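You operate a simulated robot arm through the tools that you are given. There is no shell and no other tool.

You are at the controls of a simulated robot arm. One attempt, no reset.

## Task
Measure the red cover's coat in the stand and sort it.
Fine: metal switch at ALU; GOOD tray if it reads 60 to 110, else REWORK; slide back at LOAD.

It is judged by the outcome, as a careful person would: the job done as asked, and still so three seconds after it is handed in. It fails if anything else is knocked over, pushed out of place, dropped, spilled or broken. A push-on lid holds only when it is set on centred and level and pressed home; a screw cap is set on level and turned clockwise until tight.

## Robot
A 6-joint arm with a three-finger gripper, fixed in place. Base frame: the origin is at the foot of the arm, x ahead of it, y to its left, z up. Units: m, rad, N and s.
Its first joint turns from -2.897 to 2.897 rad. Payload 4.89 kg.
Tool frame: the origin (TCP) lies between the finger pads and is the grasp point; the fingertips stand 0.03 m ahead of it; z points along the fingers, y is the line along which they close. Largest opening 0.164 m; the body of the gripper starts 0.125 m behind the TCP.
Orientation is told as [roll, pitch, yaw] about the base's x, y, z axes, in that order, counted from this pose: with the fingers straight down and closing along the base's y, the tool's x points along the base's -x, its y along +y and its z along -z.

## Interface
- The arm moves only by the tool play_rows. Its argument "plan" is a list of rows, each an object (a shift or turn left out is 0, a gripper value left out holds the last) with "jaw": the gripper command, from -1 (shut) to 1 (fully open), values between in proportion; "travel": the shift along the tool's x, y, z in units of 30 mm (1.0 is 30 mm), a list of three; "turn": the turn, a rotation vector about the tool's x, y, z in units of 5 degrees (1.0 is 5 degrees), a list of three. In form: [{"jaw": jaw, "travel": [x, y, z], "turn": [ax, ay, az]}, ...]. A call has 1 to 20 rows; each row shifts and turns the commanded pose from where the row before left it, along the tool's axes as they then stand. A call with a number of a shift or a turn outside -1 to 1 is refused whole. A row lasts 0.2 s, in which the tool goes at most 0.05 m and 0.15 rad; a call with a longer step from one row to the next is refused whole, and so is a gripper value outside its range. A pose out of reach is approached as far as the arm can. The call stops where the force on the tool passes 60 N (or 10 N more than at its start, if that is more) or the arm is blocked; 0.2 s more then pass. The fingers move at their own pace (about 0.108 m/s each) and stop on an object; they squeeze with about 28 N. The grip force told is the motor's: it shows also when the fingers shut on nothing. Time passes only in rows, and 0.2 s behind the last, so rows that do not move let the fingers close. The reply holds the time, the measured pose of the TCP, the force on the tool along the base axes, the opening and the grip force, in the units named above and with some noise, with the torque about the TCP (base axes, N m) and any sound that the robot's microphone picked up, and new pictures: "views" is both (left out), scene, wrist or none.
- Cameras (640 x 400 px; columns grow to the right, rows downward): "scene" is fixed at [0.051, 0.5009, 1.3898]; the picture's right is [-0.09, -1.00, 0.00], its down [-0.47, 0.04, -0.88] and it looks along [0.88, -0.07, -0.47] (base axes); focal length 340 px, centre (320, 200). "wrist" rides on the gripper at [0.076, -0.002, -0.152] in the tool frame; the picture's right is [0.02, 1.00, 0.00], its down [-0.88, 0.02, -0.47] and it looks along [-0.47, 0.01, 0.88] (tool axes); focal length 247 px, centre (320, 200).
- raise_lower(by): slides the trunk up (or, below 0, down) by that many m; the arm rides with it, the base frame stays. It gives what a move gives, with no picture.
- probe_pixels(camera, pixels): for up to 12 pixels [column, row] of the newest picture of that camera ("zoom" is the newest enlarged one), the place [x, y, z] in the base frame of the surface seen there, good to about 0.003 m. No time passes.
- inspect(camera, box): a new picture of the part [left, top, right, bottom] of that camera's present view, enlarged. No time passes.
- hand_in(): hands the job in; it is judged then, once.

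Leave the gripper open and the arm clear of the work at the hand-in unless told otherwise.

The tools are called after ">>>" as name(argument=value, ...) on one line, values as JSON. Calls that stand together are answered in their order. play_rows: Moves the arm, as the interface text tells. Its arguments: {"type":"object","properties":{"plan":{"type":"array"},"views":{"type":"string","enum":["both","scene","wrist","none"]}},"required":["plan"]} The other tools are called the same way: raise_lower (by) slides the trunk up or down; probe_pixels (camera, pixels) gives the place of the surface under pixels of a picture; inspect (camera, box) takes an enlarged picture of a part of a camera's view; hand_in () hands the job in.

At the start:

```text
clock: 0.0
tcp_pos: [0.3654, 0.3778, 1.2222]
orientation: [-0.001, -0.001, 0.0]
ft_force: [-0.9, 0.5, 0.3]
wrist_torque: [-0.03, 0.01, 0.03]
finger_gap: 0.1639
finger_force: 0.0
trunk travel left (down, up): [-0.2, 0.19]
```

scene: 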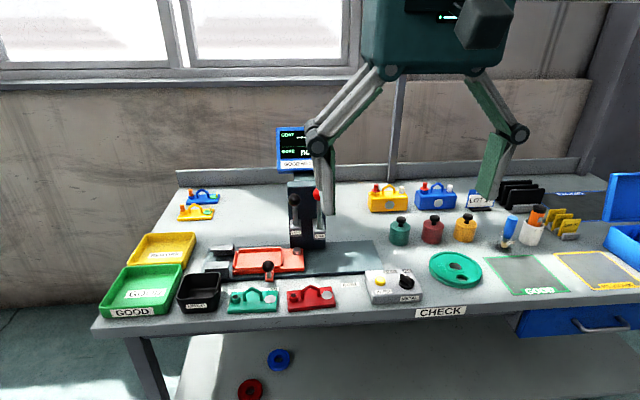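
wrist: 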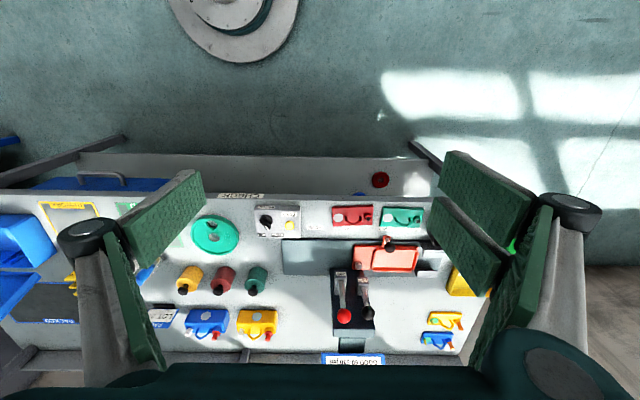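

I see a bench holding a gauge stand with two levers and a display, a slide, trays and several covers. I'll enlarge the main parts before moving anything.

>>> inspect(camera="scene", box=[190, 120, 440, 320])

>>> inspect(camera="scene", box=[260, 120, 350, 180])

>>> inspect(camera="scene", box=[90, 180, 250, 330])

>>> inspect(camera="scene", box=[340, 160, 640, 340])

```text
2.00 times, centred on (315, 220) of scene
```

zoom: 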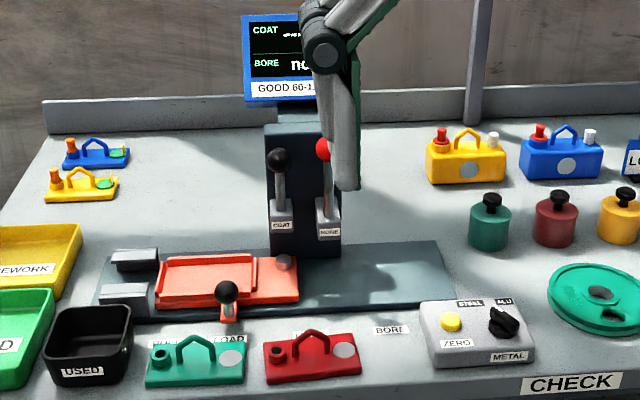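

```text
6.67 times, centred on (305, 150) of scene
```

zoom: 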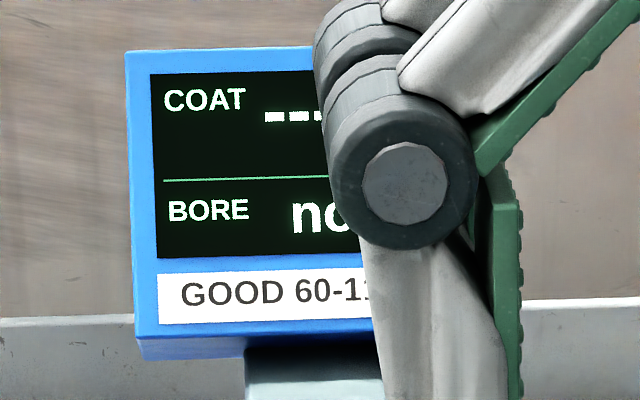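

```text
2.67 times, centred on (170, 255) of scene
```

zoom: 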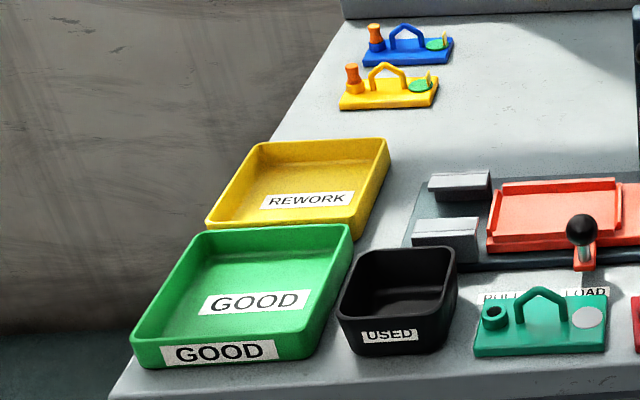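

```text
2.13 times, centred on (490, 250) of scene
```

zoom: 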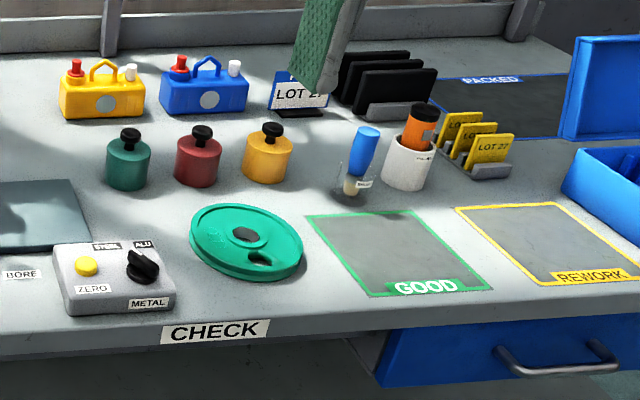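

The display is partly hidden by the arm. I'll zoom in on the switch box, the slide and the red cover, then read positions.

>>> inspect(camera="scene", box=[335, 255, 435, 317])

>>> inspect(camera="scene", box=[200, 225, 360, 325])

>>> inspect(camera="wrist", box=[240, 190, 480, 340])

>>> probe_pixels(camera="scene", pixels=[[200, 320], [295, 302], [311, 290], [326, 295], [296, 294], [316, 195], [294, 200], [268, 266], [270, 255], [381, 284], [406, 283], [395, 297]])

```text
6.40 times, centred on (385, 286) of scene
```

zoom: 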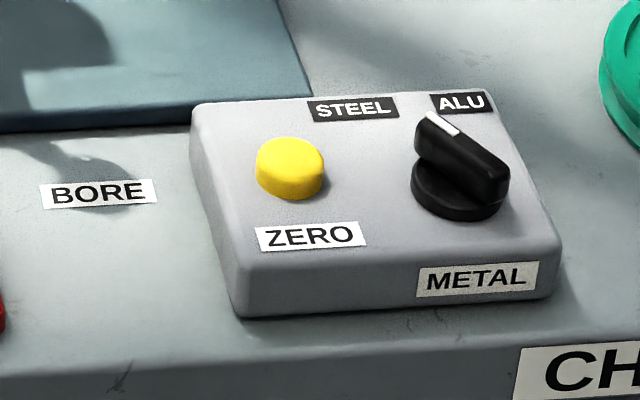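

```text
4.00 times, centred on (280, 275) of scene
```

zoom: 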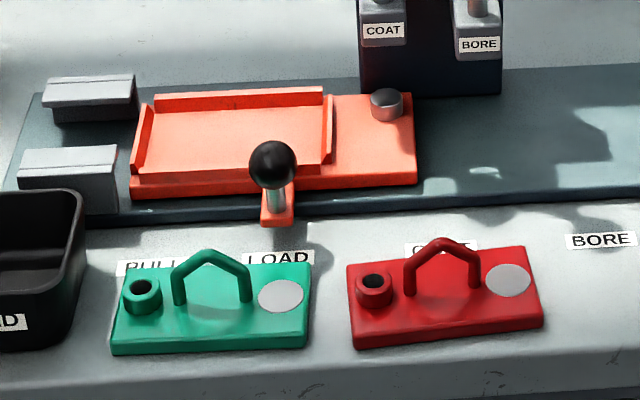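

```text
2.67 times, centred on (360, 265) of wrist
```

zoom: 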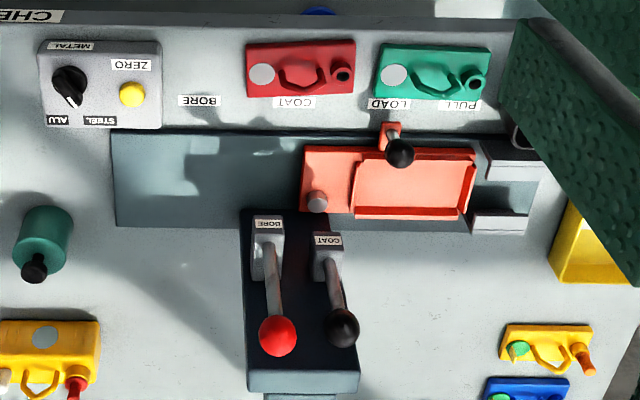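

```text
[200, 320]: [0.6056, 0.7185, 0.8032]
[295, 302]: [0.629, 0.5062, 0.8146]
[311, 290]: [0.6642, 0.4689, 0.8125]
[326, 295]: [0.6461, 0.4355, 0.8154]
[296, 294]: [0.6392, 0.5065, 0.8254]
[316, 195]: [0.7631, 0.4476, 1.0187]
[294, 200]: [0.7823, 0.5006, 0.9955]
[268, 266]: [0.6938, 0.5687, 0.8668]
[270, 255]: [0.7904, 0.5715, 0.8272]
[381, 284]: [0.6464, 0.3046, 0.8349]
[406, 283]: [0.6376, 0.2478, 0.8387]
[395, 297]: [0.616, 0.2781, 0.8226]
```

The bench top is at z≈0.80. I'll probe more points on the stand, slide, trays and knob.

>>> probe_pixels(camera="scene", pixels=[[286, 250], [235, 250], [300, 270], [238, 262], [268, 276], [232, 272], [303, 251], [322, 305], [289, 309], [335, 304], [288, 291], [330, 287]])

>>> probe_pixels(camera="scene", pixels=[[140, 290], [165, 245], [115, 295], [180, 270], [190, 240], [140, 240], [200, 295], [224, 249], [221, 260], [309, 303], [303, 292], [320, 292]])

>>> inspect(camera="scene", box=[275, 170, 345, 255])

>>> inspect(camera="wrist", box=[245, 195, 310, 240])

```text
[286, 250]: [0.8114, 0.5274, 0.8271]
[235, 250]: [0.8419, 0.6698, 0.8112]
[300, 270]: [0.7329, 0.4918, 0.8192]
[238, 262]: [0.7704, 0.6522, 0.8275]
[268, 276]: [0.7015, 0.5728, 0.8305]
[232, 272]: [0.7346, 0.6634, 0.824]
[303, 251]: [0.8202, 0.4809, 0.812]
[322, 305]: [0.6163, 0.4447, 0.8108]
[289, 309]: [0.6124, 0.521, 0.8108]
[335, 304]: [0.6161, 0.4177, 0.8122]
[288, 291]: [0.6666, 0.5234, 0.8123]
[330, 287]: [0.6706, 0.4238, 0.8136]
```

```text
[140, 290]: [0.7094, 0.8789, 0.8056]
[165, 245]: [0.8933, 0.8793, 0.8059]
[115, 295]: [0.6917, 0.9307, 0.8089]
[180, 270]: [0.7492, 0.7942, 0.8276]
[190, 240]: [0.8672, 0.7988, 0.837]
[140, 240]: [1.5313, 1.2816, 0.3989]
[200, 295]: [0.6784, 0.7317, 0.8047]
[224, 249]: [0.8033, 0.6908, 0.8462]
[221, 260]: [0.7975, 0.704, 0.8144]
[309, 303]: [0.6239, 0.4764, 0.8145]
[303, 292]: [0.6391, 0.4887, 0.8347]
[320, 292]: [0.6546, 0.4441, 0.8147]
```

```text
4.71 times, centred on (310, 212) of scene
```

zoom: 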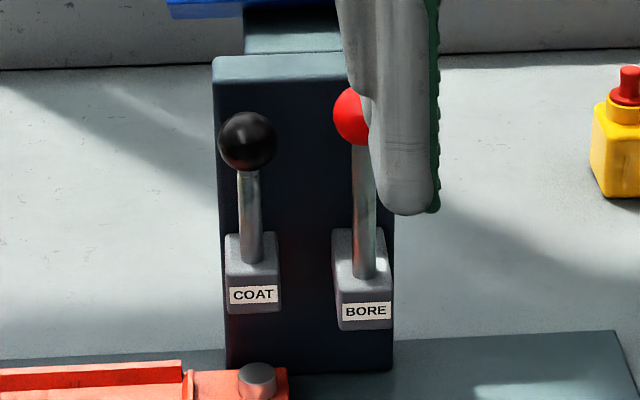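

```text
8.89 times, centred on (278, 218) of wrist
```

zoom: 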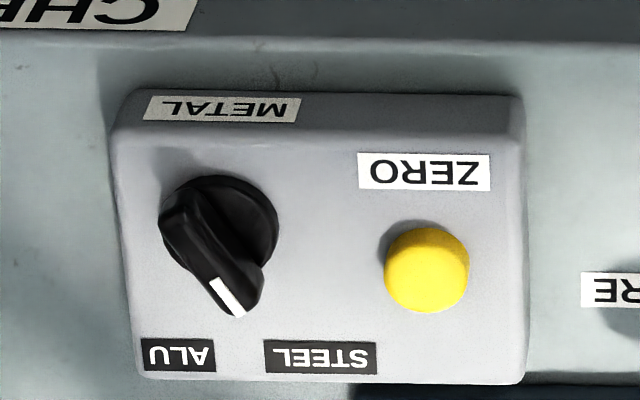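

From the wrist close-up, the knob's white mark points toward STEEL (down-right, about 35°), so it has to be turned to ALU. The COAT display reads "---". I'll move the arm above the switch box at about (0.62, 0.25), which should also uncover the display.

>>> play_rows(plan=[{"jaw": 1, "travel": [-0.98, -0.53, 0.6]}, {"travel": [-0.98, -0.53, 0.6]}, {"travel": [-0.98, -0.53, 0.6]}, {"travel": [-0.98, -0.53, 0.6]}, {"travel": [-0.98, -0.53, 0.6]}, {"travel": [-0.98, -0.53, 0.6]}, {"travel": [-0.98, -0.53, 0.6]}, {"travel": [0, 0, 0]}])

```text
clock: 1.8
tcp_pos: [0.5736, 0.2676, 1.0952]
orientation: [0.0, 0.0, 0.001]
ft_force: [0.2, 0.6, 0.3]
wrist_torque: [-0.03, 0.12, 0.01]
finger_gap: 0.1643
finger_force: 0.0
trunk travel left (down, up): [-0.2, 0.19]
```

scene: 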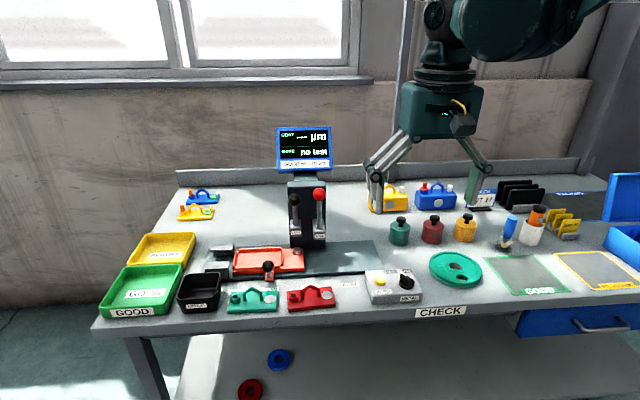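
wrist: 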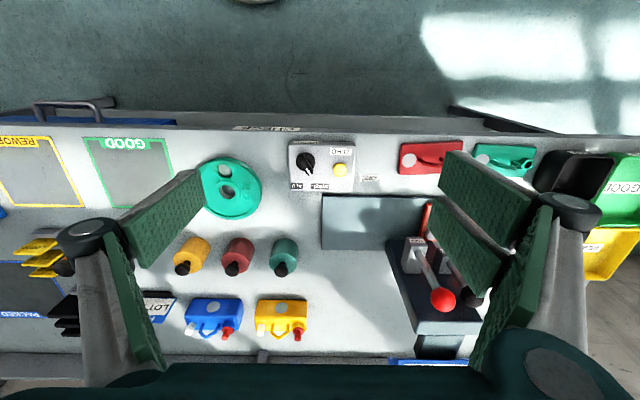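

The display is now in view. I'll zoom in on it, the levers and the switch.

>>> inspect(camera="scene", box=[265, 120, 345, 180])

>>> inspect(camera="scene", box=[270, 170, 350, 260])

>>> inspect(camera="wrist", box=[280, 130, 370, 200])

>>> inspect(camera="wrist", box=[300, 180, 520, 380])

```text
6.67 times, centred on (305, 150) of scene
```

zoom: 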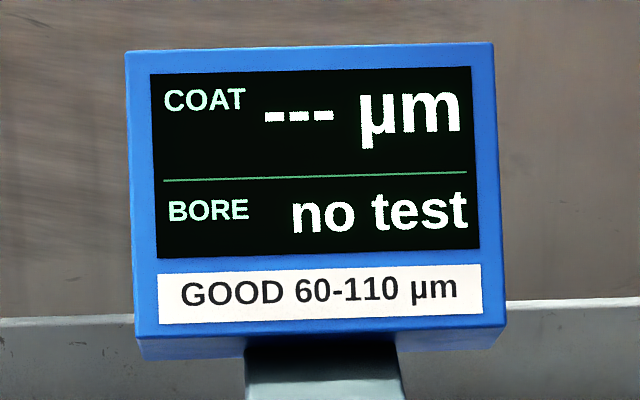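

```text
4.44 times, centred on (310, 215) of scene
```

zoom: 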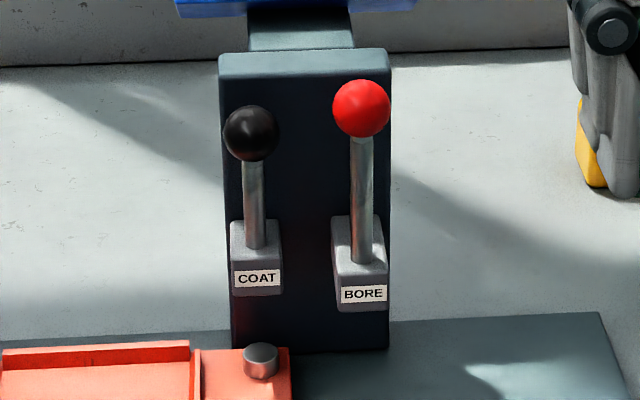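

```text
5.71 times, centred on (325, 165) of wrist
```

zoom: 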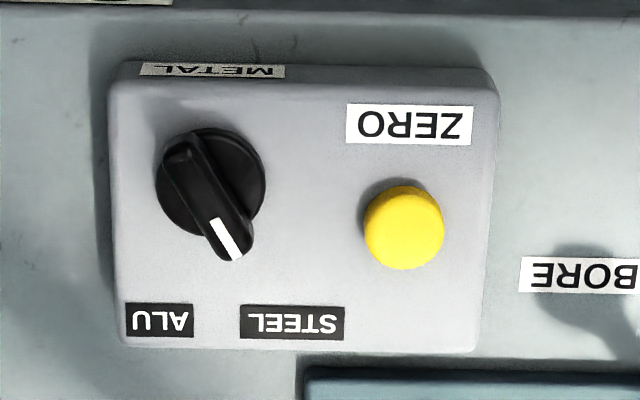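

```text
2.00 times, centred on (410, 280) of wrist
```

zoom: 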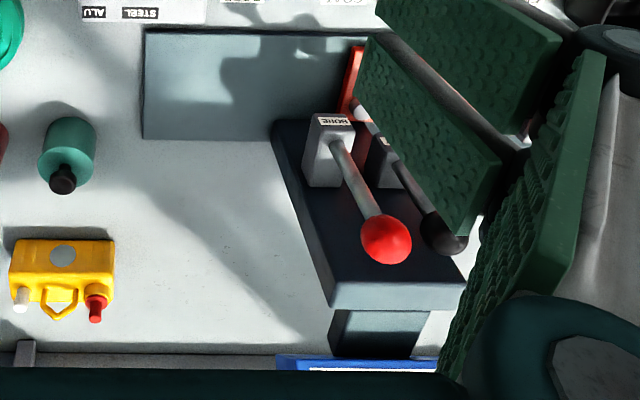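

The knob clearly points at STEEL and needs about 55–60° of clockwise turn (seen from above) to reach ALU. I'll probe the knob geometry precisely.

>>> inspect(camera="wrist", box=[280, 130, 370, 200])

>>> probe_pixels(camera="zoom", pixels=[[178, 155], [233, 250], [205, 200], [222, 240], [250, 190], [165, 200], [160, 320], [292, 322], [300, 200], [404, 225], [130, 100], [480, 330]])

>>> probe_pixels(camera="scene", pixels=[[404, 274], [411, 282], [406, 288], [401, 277], [413, 278], [294, 200], [319, 194], [297, 226], [319, 231], [308, 240], [311, 188], [310, 182]])

```text
5.71 times, centred on (325, 165) of wrist
```

zoom: 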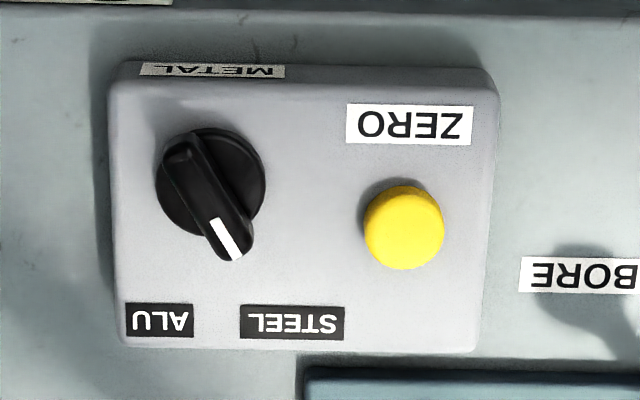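

```text
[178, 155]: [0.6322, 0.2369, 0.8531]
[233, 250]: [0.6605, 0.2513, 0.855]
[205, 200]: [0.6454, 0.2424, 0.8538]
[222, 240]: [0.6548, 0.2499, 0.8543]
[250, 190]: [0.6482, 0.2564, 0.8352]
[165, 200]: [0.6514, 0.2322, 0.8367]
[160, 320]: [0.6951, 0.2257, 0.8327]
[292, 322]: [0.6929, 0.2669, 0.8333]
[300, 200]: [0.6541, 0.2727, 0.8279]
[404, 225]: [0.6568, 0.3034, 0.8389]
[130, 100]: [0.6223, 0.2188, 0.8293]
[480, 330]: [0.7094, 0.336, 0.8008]
```

```text
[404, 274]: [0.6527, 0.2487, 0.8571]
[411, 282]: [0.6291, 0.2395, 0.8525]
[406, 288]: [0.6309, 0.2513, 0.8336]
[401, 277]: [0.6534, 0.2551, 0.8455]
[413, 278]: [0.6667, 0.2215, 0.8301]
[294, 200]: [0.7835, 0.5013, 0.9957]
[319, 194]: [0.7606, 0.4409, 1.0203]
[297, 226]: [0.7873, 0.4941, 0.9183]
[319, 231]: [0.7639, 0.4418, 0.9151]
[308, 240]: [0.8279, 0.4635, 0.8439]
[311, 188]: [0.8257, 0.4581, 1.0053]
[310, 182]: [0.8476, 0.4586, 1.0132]
```

The knob's handle runs from (0.631, 0.237) to (0.661, 0.252), top at z≈0.855, centre about (0.645, 0.244), at roughly +27°. I'll move above it, narrow the jaws and turn the tool to match the handle.

>>> play_rows(plan=[{"jaw": -0.35, "travel": [-0.397, -0.131, 0.9]}, {"travel": [-0.397, -0.131, 0.9]}, {"travel": [-0.397, -0.131, 0.9]}, {"travel": [-0.397, -0.131, 0.9]}, {"travel": [-0.397, -0.131, 0.9]}, {"travel": [-0.397, -0.131, 0.9]}, {"turn": [0, 0, -0.9]}, {"turn": [0, 0, -0.9]}, {"turn": [0, 0, -0.9]}, {"turn": [0, 0, -0.9]}, {"turn": [0, 0, -0.9]}, {"turn": [0, 0, -0.9]}, {}])

```text
clock: 4.6
tcp_pos: [0.6443, 0.2424, 0.9334]
orientation: [0.0, 0.0, 0.471]
ft_force: [-0.8, 0.7, -0.1]
wrist_torque: [-0.01, 0.02, 0.01]
finger_gap: 0.0534
finger_force: 0.2
trunk travel left (down, up): [-0.2, 0.19]
```

scene: 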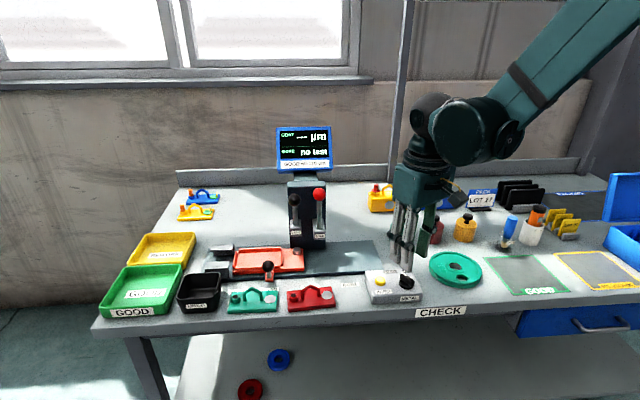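
wrist: 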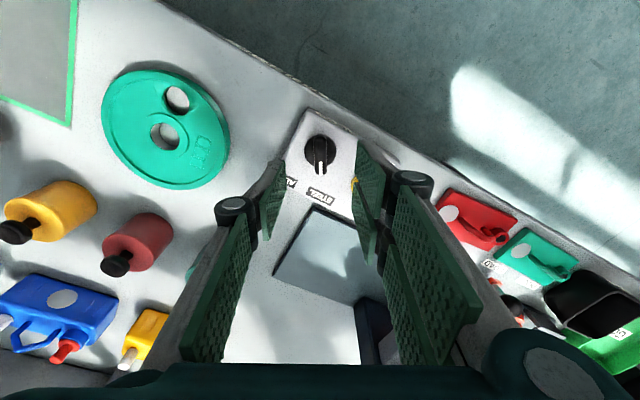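

The handle now looks vertical in the wrist picture at about (320, 150), so the fingers are aligned. I'll zoom in to check the centring.

>>> inspect(camera="wrist", box=[280, 120, 370, 210])

>>> probe_pixels(camera="wrist", pixels=[[320, 140], [320, 150], [320, 160], [320, 168], [315, 160], [325, 160], [306, 150], [335, 150]])

```text
4.44 times, centred on (325, 165) of wrist
```

zoom: 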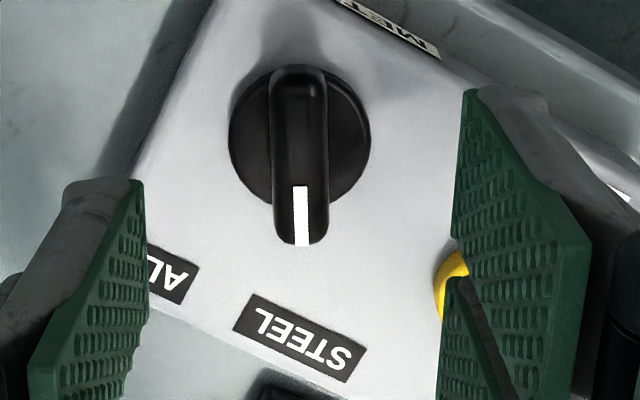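

```text
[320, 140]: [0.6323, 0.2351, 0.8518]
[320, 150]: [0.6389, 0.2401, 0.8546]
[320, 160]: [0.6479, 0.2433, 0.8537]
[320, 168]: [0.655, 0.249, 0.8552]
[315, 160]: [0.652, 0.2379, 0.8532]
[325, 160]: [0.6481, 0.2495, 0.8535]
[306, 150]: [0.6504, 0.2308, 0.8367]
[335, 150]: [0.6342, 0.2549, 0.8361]
```

The tool is centred on the knob at (0.644, 0.242). I'll lower until the fingertips are about 3 mm above the knob's base disc, then close.

>>> play_rows(plan=[{"travel": [0, 0, 0.7]}, {"travel": [0, 0, 0.7]}, {"travel": [0, 0, 0.68]}, {}, {"jaw": -1}, {"jaw": -1}, {"jaw": -1}])

```text
clock: 6.2
tcp_pos: [0.6454, 0.2441, 0.8684]
orientation: [-0.001, 0.001, 0.472]
ft_force: [0.4, 6.0, -5.3]
wrist_torque: [0.49, -0.66, 0.02]
finger_gap: 0.013
finger_force: 44.6
trunk travel left (down, up): [-0.2, 0.19]
```

scene: 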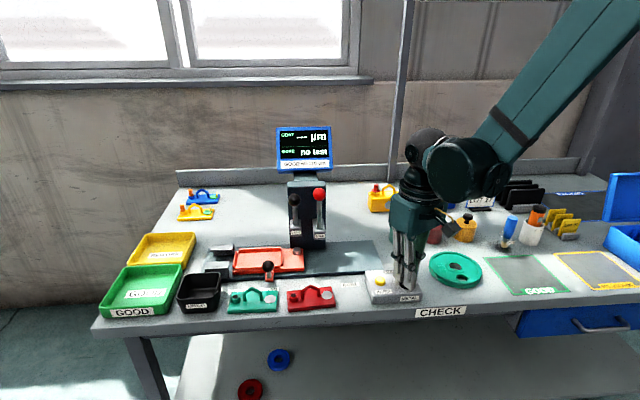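
wrist: 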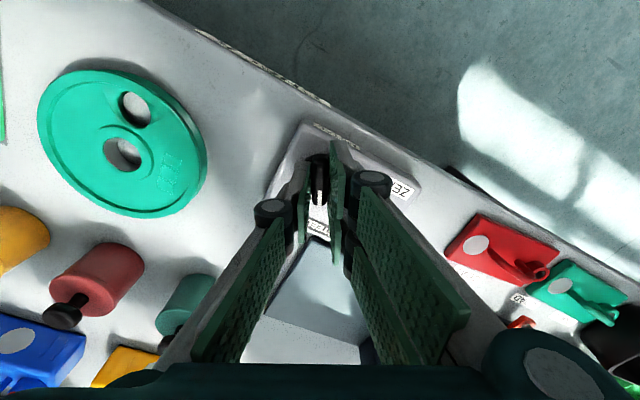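

I'm holding the handle (gap 13 mm). Next I turn clockwise seen from above, half way first, to check the resistance.

>>> play_rows(plan=[{"turn": [0, 0, 0.8]}, {"turn": [0, 0, 0.8]}, {"turn": [0, 0, 0.8]}, {"turn": [0, 0, 0.8]}, {"turn": [0, 0, 0.8]}, {"turn": [0, 0, 0.8]}, {}])

>>> inspect(camera="wrist", box=[260, 110, 400, 210])

```text
clock: 7.8
tcp_pos: [0.6456, 0.2428, 0.8705]
orientation: [0.001, 0.001, 0.051]
ft_force: [-13.0, 14.3, -21.8]
wrist_torque: [0.28, 1.11, -0.02]
finger_gap: 0.0129
finger_force: 44.8
trunk travel left (down, up): [-0.2, 0.19]
```

scene: 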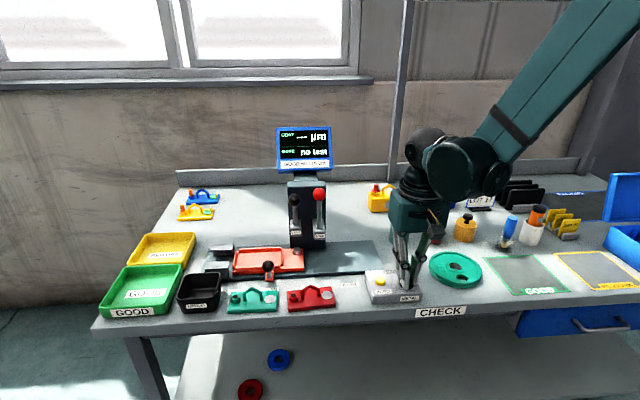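
wrist: 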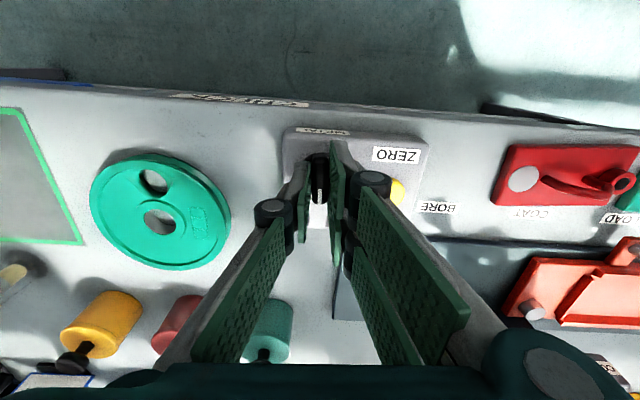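

```text
4.00 times, centred on (330, 160) of wrist
```

zoom: 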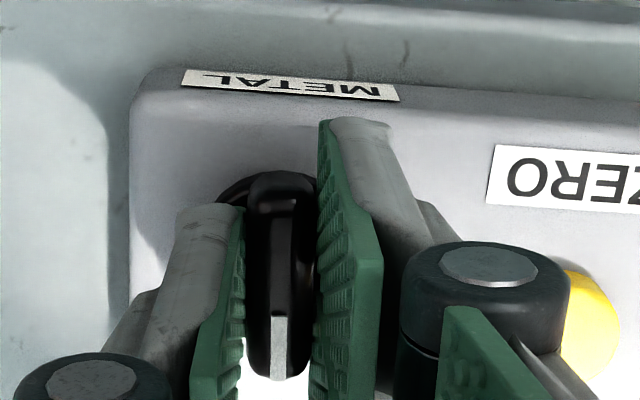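

The knob is turning with the fingers; the white mark now points straight ahead. The side forces are small, from a slight off-centre hold. I'll keep turning toward ALU with a tiny relief shift.

>>> play_rows(plan=[{"travel": [0.03, 0.03, 0.04], "turn": [0, 0, 0.8]}, {"turn": [0, 0, 0.8]}, {"turn": [0, 0, 0.8]}, {"turn": [0, 0, 0.8]}, {"turn": [0, 0, 0.8]}, {"turn": [0, 0, 0.8]}, {"turn": [0, 0, 0.8]}, {}])

>>> inspect(camera="wrist", box=[260, 110, 400, 210])

```text
clock: 9.6
tcp_pos: [0.6445, 0.2447, 0.8692]
orientation: [0.0, -0.001, -0.439]
ft_force: [33.9, 17.0, 31.0]
wrist_torque: [0.43, -1.01, 0.05]
finger_gap: 0.0129
finger_force: 44.8
trunk travel left (down, up): [-0.2, 0.19]
```

scene: 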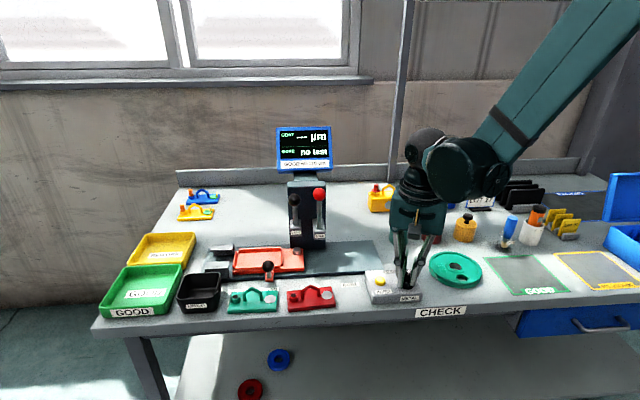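
wrist: 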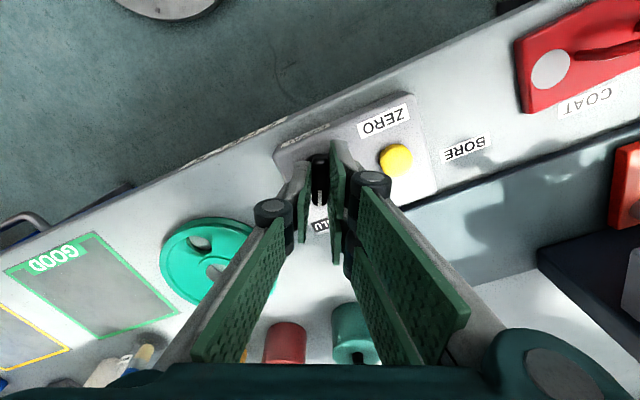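

```text
4.00 times, centred on (330, 160) of wrist
```

zoom: 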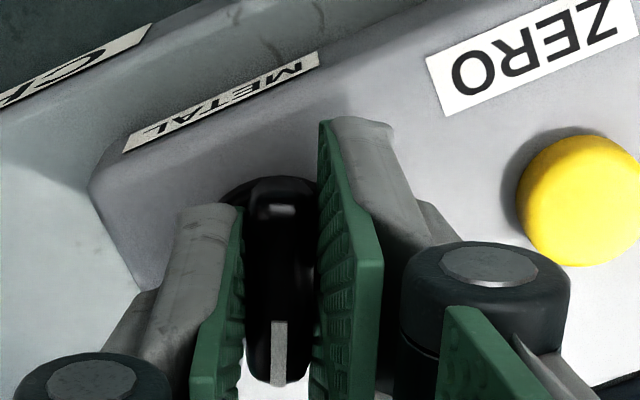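

The tool has turned through to yaw −0.44, and the ALU label lies straight ahead of the handle. I'll let go, lift straight up and check the switch.

>>> play_rows(plan=[{"jaw": -0.35}, {"jaw": -0.35}, {}, {"travel": [0, 0, -0.9]}, {"travel": [0, 0, -0.9]}, {"travel": [0, 0, -0.9]}, {}])

>>> inspect(camera="wrist", box=[270, 110, 380, 200])

>>> inspect(camera="scene", box=[265, 120, 345, 180])

```text
clock: 11.2
tcp_pos: [0.644, 0.2449, 0.9491]
orientation: [0.001, 0.0, -0.436]
ft_force: [-0.7, -0.4, 0.5]
wrist_torque: [0.06, -0.08, -0.02]
finger_gap: 0.0534
finger_force: 0.1
trunk travel left (down, up): [-0.2, 0.19]
```

scene: 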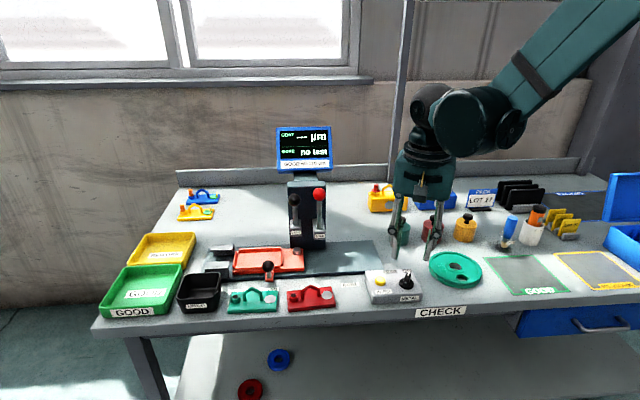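
wrist: 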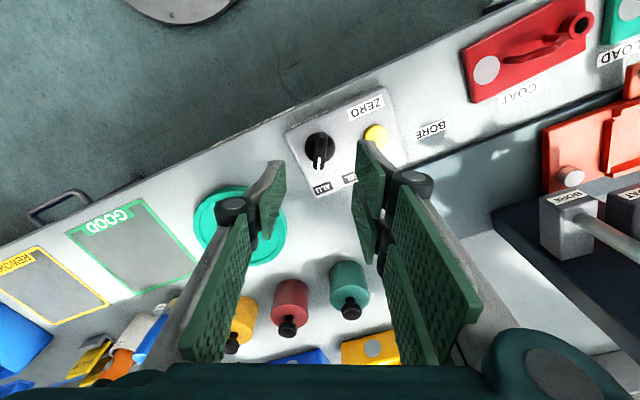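

```text
4.44 times, centred on (325, 155) of wrist
```

zoom: 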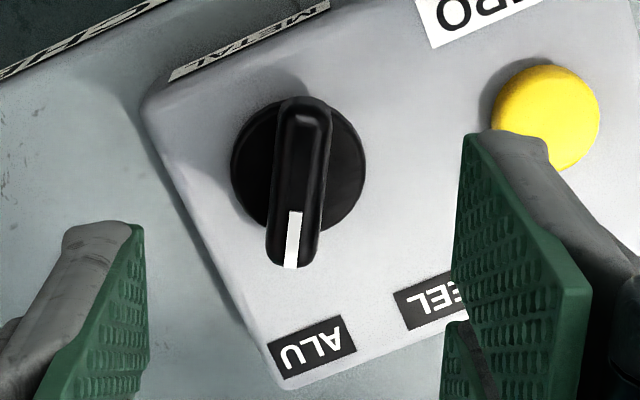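

```text
6.67 times, centred on (305, 150) of scene
```

zoom: 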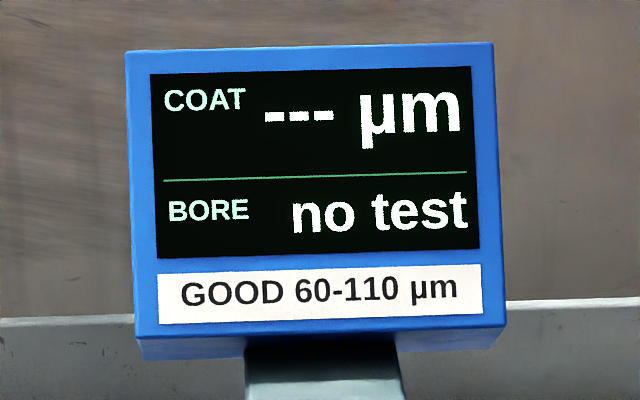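

The knob has snapped onto ALU and the display still shows "---". Next I'll study the stand: lever rods, carriage nest, reference disc and station labels.

>>> probe_pixels(camera="scene", pixels=[[295, 224], [295, 215], [295, 207], [294, 200], [294, 195], [319, 227], [319, 215], [320, 203], [319, 194], [297, 233], [296, 248], [290, 258]])

>>> inspect(camera="scene", box=[200, 235, 320, 315])

>>> inspect(camera="wrist", box=[450, 0, 640, 280])

```text
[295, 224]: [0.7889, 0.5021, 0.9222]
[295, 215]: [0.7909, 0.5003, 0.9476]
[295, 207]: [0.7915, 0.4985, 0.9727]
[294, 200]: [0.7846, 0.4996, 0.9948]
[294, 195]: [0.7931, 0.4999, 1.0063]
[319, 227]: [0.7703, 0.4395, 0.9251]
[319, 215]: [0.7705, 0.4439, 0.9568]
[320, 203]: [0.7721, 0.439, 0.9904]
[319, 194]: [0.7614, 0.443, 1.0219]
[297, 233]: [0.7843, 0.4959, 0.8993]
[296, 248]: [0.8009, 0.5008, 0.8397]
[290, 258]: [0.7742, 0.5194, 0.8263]
```

```text
5.00 times, centred on (260, 275) of scene
```

zoom: 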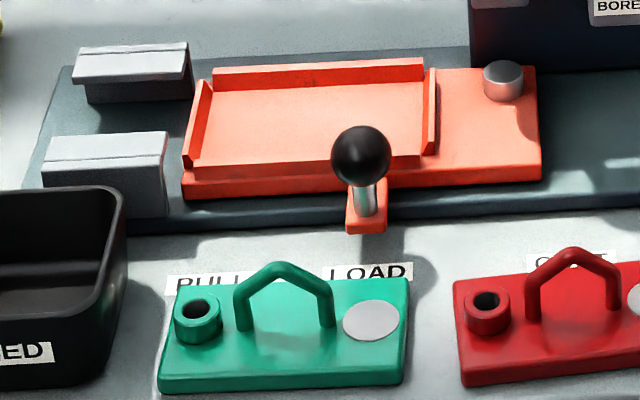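

```text
1.43 times, centred on (545, 140) of wrist
```

zoom: 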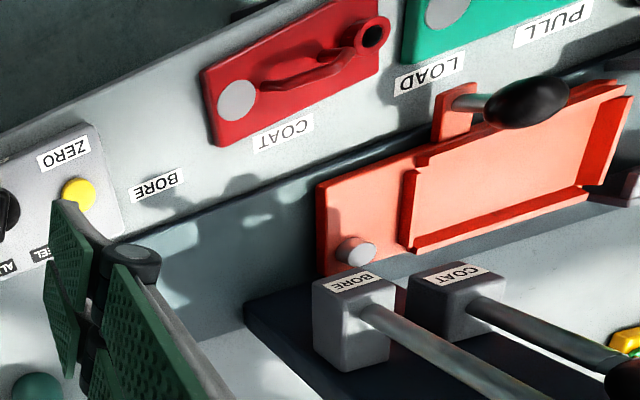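

The lever rods stand vertical (COAT at x≈0.795, y≈0.50, ball z≈0.993; BORE at y≈0.442). At LOAD the carriage's metal reference disc (0.80, 0.50) sits under the COAT lever, so I can check the gauge's zero before measuring. I'll check clearances: gripper knuckles, display, column, nest walls and labels.

>>> probe_pixels(camera="wrist", pixels=[[233, 207], [217, 207], [412, 183], [430, 185], [240, 225], [395, 245], [275, 180], [368, 165], [222, 290], [425, 270]])

>>> probe_pixels(camera="scene", pixels=[[305, 163], [280, 170], [330, 168], [300, 130], [244, 291], [272, 289], [311, 285], [349, 283], [290, 205], [300, 195], [321, 240], [308, 245]])

>>> inspect(camera="scene", box=[220, 235, 310, 290])

>>> probe_pixels(camera="zoom", pixels=[[105, 110], [90, 200], [130, 90], [400, 78], [412, 120], [405, 200], [240, 150], [240, 225], [400, 220], [320, 140], [460, 110], [440, 200]])

```text
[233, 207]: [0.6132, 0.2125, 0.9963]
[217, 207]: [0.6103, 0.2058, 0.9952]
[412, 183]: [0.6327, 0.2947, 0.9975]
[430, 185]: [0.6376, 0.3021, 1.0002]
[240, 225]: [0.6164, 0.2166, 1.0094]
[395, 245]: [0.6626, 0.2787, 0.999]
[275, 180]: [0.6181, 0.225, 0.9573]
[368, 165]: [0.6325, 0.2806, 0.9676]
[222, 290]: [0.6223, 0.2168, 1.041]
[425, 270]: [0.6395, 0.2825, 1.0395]
```

```text
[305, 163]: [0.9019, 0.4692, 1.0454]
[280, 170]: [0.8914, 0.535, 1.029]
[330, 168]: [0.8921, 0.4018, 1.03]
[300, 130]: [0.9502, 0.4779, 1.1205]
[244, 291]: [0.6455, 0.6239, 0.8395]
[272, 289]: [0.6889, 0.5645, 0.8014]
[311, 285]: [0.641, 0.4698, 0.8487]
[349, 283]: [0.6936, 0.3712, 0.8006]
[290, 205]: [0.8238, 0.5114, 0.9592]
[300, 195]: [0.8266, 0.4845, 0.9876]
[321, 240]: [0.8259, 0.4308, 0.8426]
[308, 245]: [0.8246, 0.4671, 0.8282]
```

```text
7.11 times, centred on (265, 262) of scene
```

zoom: 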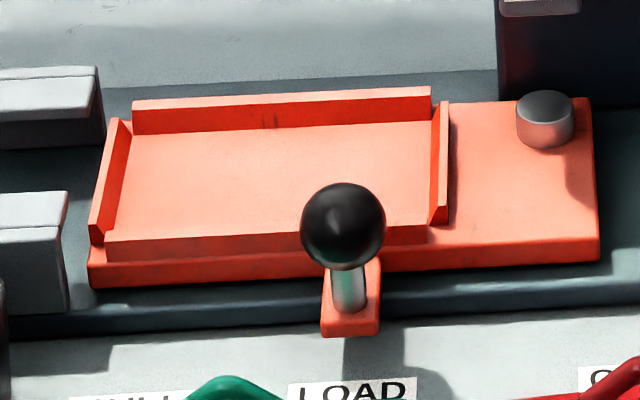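

```text
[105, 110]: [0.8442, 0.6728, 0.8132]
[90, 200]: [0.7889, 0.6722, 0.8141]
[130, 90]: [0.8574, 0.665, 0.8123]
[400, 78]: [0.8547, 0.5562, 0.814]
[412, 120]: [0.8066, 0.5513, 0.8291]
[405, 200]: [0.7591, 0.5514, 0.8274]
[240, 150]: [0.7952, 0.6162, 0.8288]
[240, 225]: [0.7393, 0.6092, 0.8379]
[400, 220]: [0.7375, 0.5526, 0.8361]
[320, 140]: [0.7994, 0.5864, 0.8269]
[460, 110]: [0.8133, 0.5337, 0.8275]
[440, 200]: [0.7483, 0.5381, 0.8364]
```

Finger knuckles stick out about 5 cm from the tool's centre line, so I'll approach the COAT lever with the tool tilted forward about 60° to clear the BORE lever. First I raise, square up and move across to y≈0.47.

>>> play_rows(plan=[{"travel": [0, 0, -0.9]}, {"travel": [0, 0, -0.9]}, {"travel": [0, 0, -0.9]}, {"turn": [0, 0, -1.0]}, {"turn": [0, 0, -1.0]}, {"turn": [0, 0, -1.0]}, {"turn": [0, 0, -1.0]}, {"turn": [0, 0, -1.0]}, {"travel": [0, 0.9, 0]}, {"travel": [0, 0.9, 0]}, {"travel": [0, 0.9, 0]}, {"travel": [0, 0.9, 0]}, {"travel": [0, 0.9, 0]}, {"travel": [0, 0.9, 0]}, {"travel": [0, 0.9, 0]}, {"travel": [0, 0.9, 0]}, {}], views="both")

```text
clock: 14.8
tcp_pos: [0.6459, 0.4605, 1.0315]
orientation: [0.0, 0.001, -0.001]
ft_force: [0.3, 0.9, 0.0]
wrist_torque: [-0.08, 0.01, 0.01]
finger_gap: 0.0535
finger_force: 0.0
trunk travel left (down, up): [-0.2, 0.19]
```

scene: 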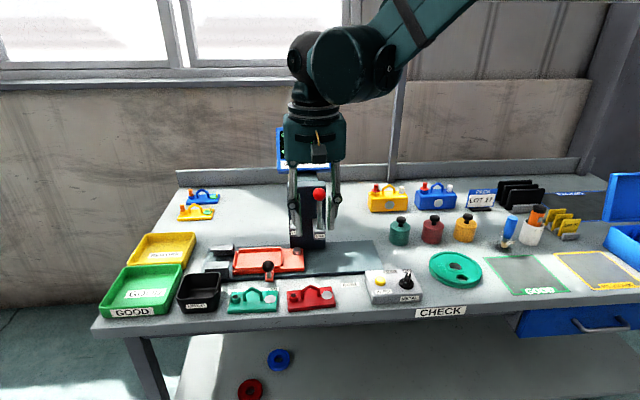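
wrist: 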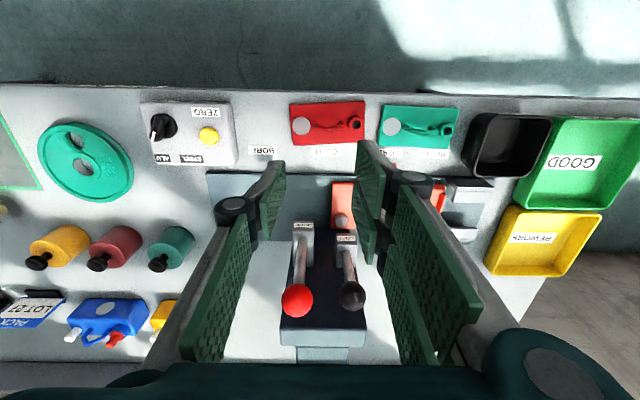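

Now I'll tilt the tool forward 60° about its y axis, well in front of the stand, so the wrist camera looks straight at the stand.

>>> play_rows(plan=[{"turn": [0, -1, 0]}, {"turn": [0, -1, 0]}, {"turn": [0, -1, 0]}, {"turn": [0, -1, 0]}, {"turn": [0, -1, 0]}, {"turn": [0, -1, 0]}, {"turn": [0, -1, 0]}, {"turn": [0, -1, 0]}, {"turn": [0, -1, 0]}, {"turn": [0, -1, 0]}, {"turn": [0, -1, 0]}, {"turn": [0, -1, 0]}, {}])

>>> inspect(camera="wrist", box=[200, 100, 440, 300])

```text
clock: 17.6
tcp_pos: [0.6437, 0.4609, 1.0324]
orientation: [0.0, -1.05, -0.001]
ft_force: [0.9, 0.0, -0.5]
wrist_torque: [-0.01, 0.01, 0.01]
finger_gap: 0.0533
finger_force: 0.0
trunk travel left (down, up): [-0.2, 0.19]
```

scene: 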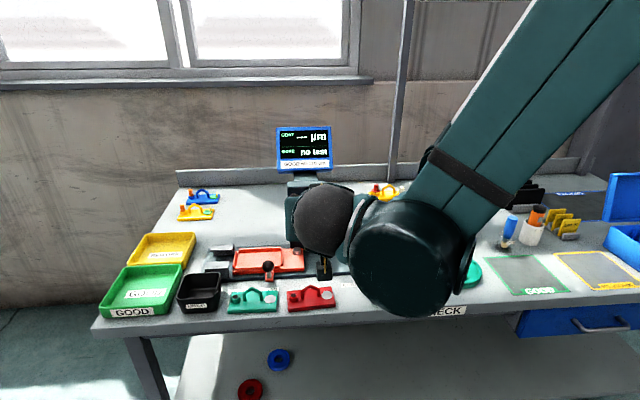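
wrist: 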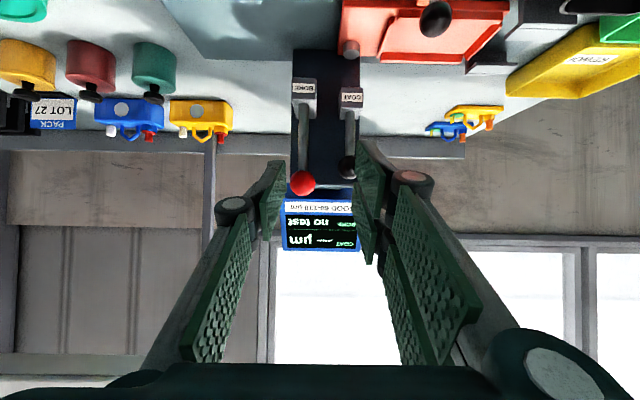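

```text
2.00 times, centred on (320, 200) of wrist
```

zoom: 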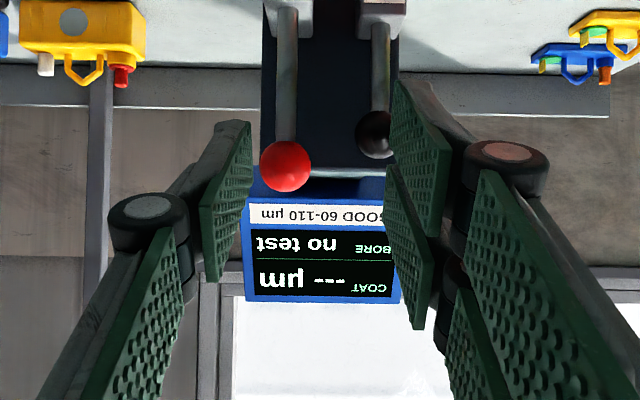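

The scene camera still sees the display in this pose. I'll look at the area under the lever blocks for the probes.

>>> inspect(camera="wrist", box=[270, 20, 420, 120])

>>> probe_pixels(camera="wrist", pixels=[[302, 183], [347, 165], [303, 90], [351, 98], [350, 48], [345, 120], [437, 18], [302, 120], [325, 90], [349, 80], [304, 75], [340, 165]])

```text
4.00 times, centred on (345, 70) of wrist
```

zoom: 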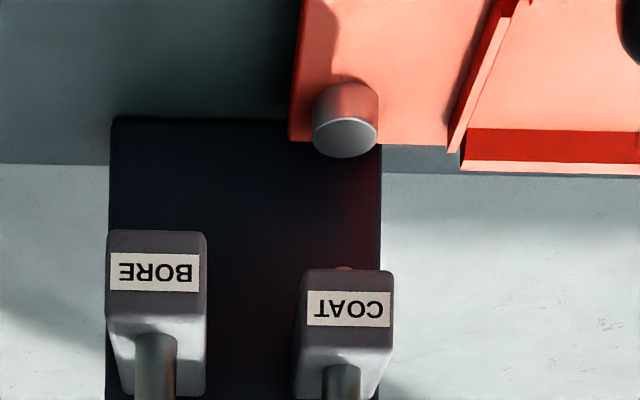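

```text
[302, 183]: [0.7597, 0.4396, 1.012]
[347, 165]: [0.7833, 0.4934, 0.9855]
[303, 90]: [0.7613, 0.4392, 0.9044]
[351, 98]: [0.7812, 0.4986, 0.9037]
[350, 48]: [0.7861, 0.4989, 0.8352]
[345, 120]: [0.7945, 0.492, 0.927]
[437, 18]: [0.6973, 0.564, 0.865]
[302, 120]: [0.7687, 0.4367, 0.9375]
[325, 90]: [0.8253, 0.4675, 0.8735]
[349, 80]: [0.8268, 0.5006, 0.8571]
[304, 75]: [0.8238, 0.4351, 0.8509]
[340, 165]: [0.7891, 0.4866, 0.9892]
```

The reference disc sits right under the COAT block at LOAD. I'll move to a spot about 6 cm short of the COAT ball, which is centred near (0.798, 0.499, 0.990), with the jaws at 44 mm.

>>> play_rows(plan=[{"jaw": -0.46, "travel": [-0.34, 0.317, 0.622]}, {"travel": [-0.34, 0.317, 0.622]}, {"travel": [-0.34, 0.317, 0.622]}, {"travel": [-0.34, 0.317, 0.622]}, {}])

>>> inspect(camera="wrist", box=[230, 90, 410, 250])

```text
clock: 18.8
tcp_pos: [0.7284, 0.4989, 1.029]
orientation: [-0.001, -1.048, -0.001]
ft_force: [0.2, 0.0, 0.2]
wrist_torque: [0.02, 0.0, -0.06]
finger_gap: 0.0445
finger_force: 0.1
trunk travel left (down, up): [-0.2, 0.19]
```

scene: 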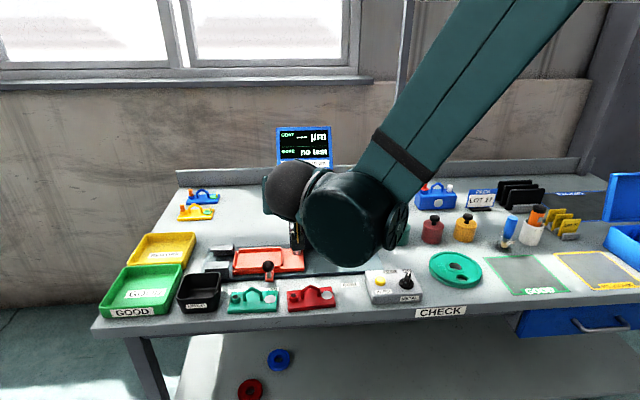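
wrist: 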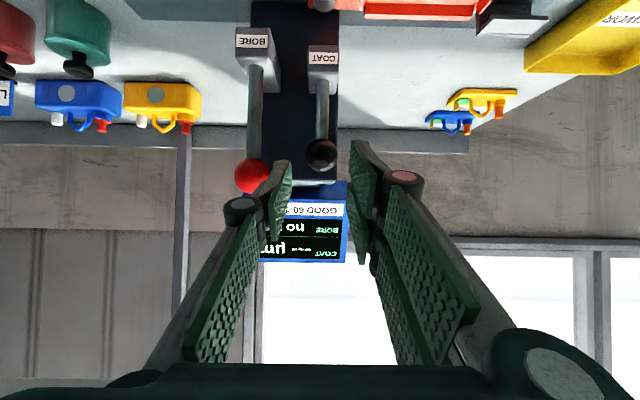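

```text
2.50 times, centred on (320, 170) of wrist
```

zoom: 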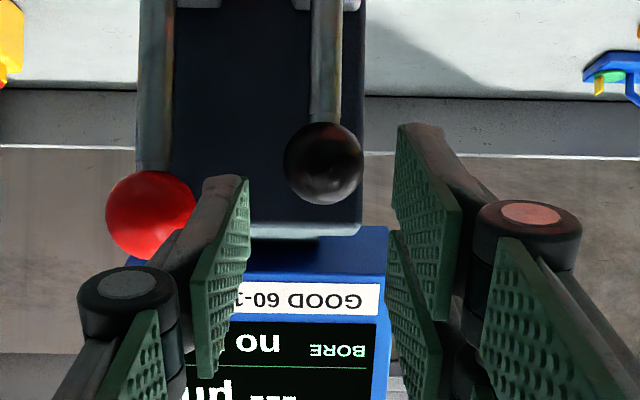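

The COAT ball at wrist (322, 155) lies centred between the fingertips, and the right finger clears the red BORE ball. I'll advance 6 cm along the fingers and close gently on the ball.

>>> play_rows(plan=[{"travel": [0, 0, 0.5]}, {"travel": [0, 0, 0.5]}, {"travel": [0, 0, 0.5]}, {"travel": [0, 0, 0.5]}, {}])

>>> inspect(camera="wrist", box=[230, 90, 410, 250])

```text
clock: 20.0
tcp_pos: [0.7806, 0.4974, 0.9989]
orientation: [0.0, -1.047, 0.0]
ft_force: [-0.8, 1.8, -1.1]
wrist_torque: [0.01, 0.0, -0.03]
finger_gap: 0.0433
finger_force: 0.0
trunk travel left (down, up): [-0.2, 0.19]
```

scene: 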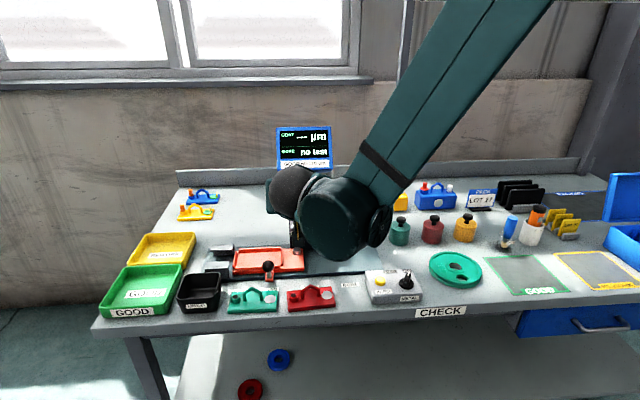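
wrist: 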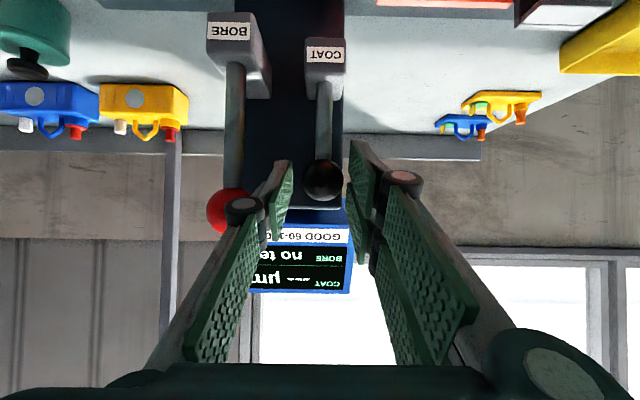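

```text
2.50 times, centred on (320, 170) of wrist
```

zoom: 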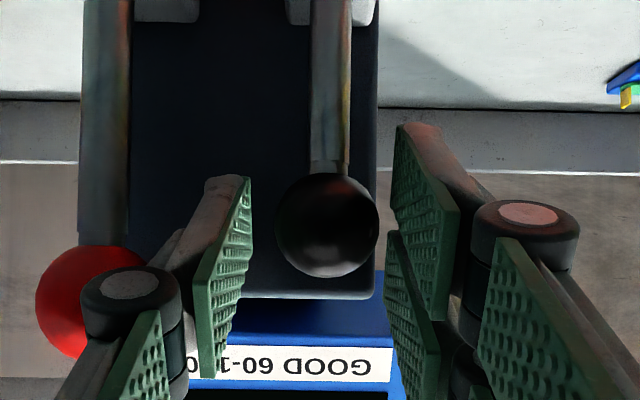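

The ball sits between the pads. I'll close on it.

>>> play_rows(plan=[{"jaw": -0.7}, {"jaw": -1}, {"jaw": -1}, {"jaw": -1}])

>>> inspect(camera="wrist", box=[190, 50, 410, 250])

```text
clock: 21.0
tcp_pos: [0.7807, 0.4997, 0.9976]
orientation: [0.001, -1.048, 0.003]
ft_force: [10.5, 32.2, 2.1]
wrist_torque: [0.41, -0.3, 0.48]
finger_gap: 0.0305
finger_force: 45.2
trunk travel left (down, up): [-0.2, 0.19]
```

scene: 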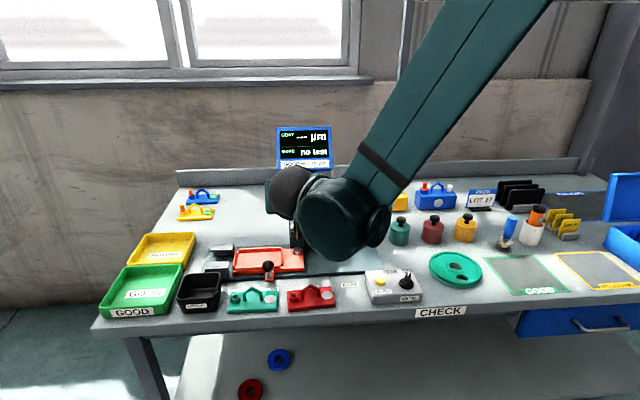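
wrist: 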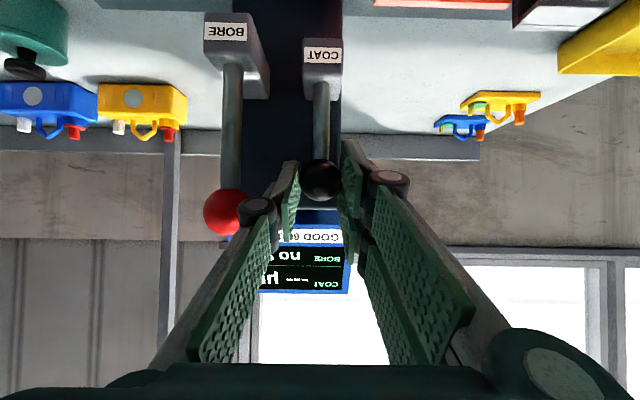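

```text
2.00 times, centred on (300, 150) of wrist
```

zoom: 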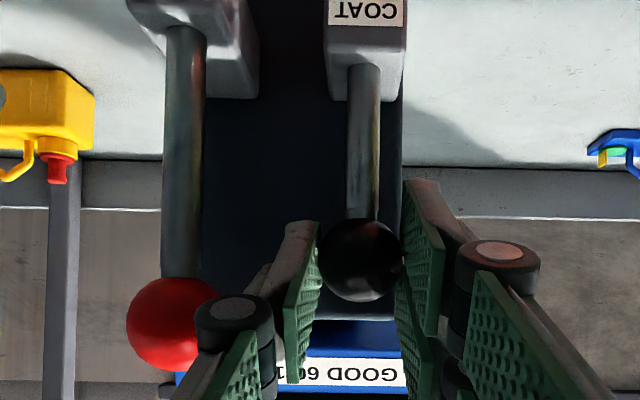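

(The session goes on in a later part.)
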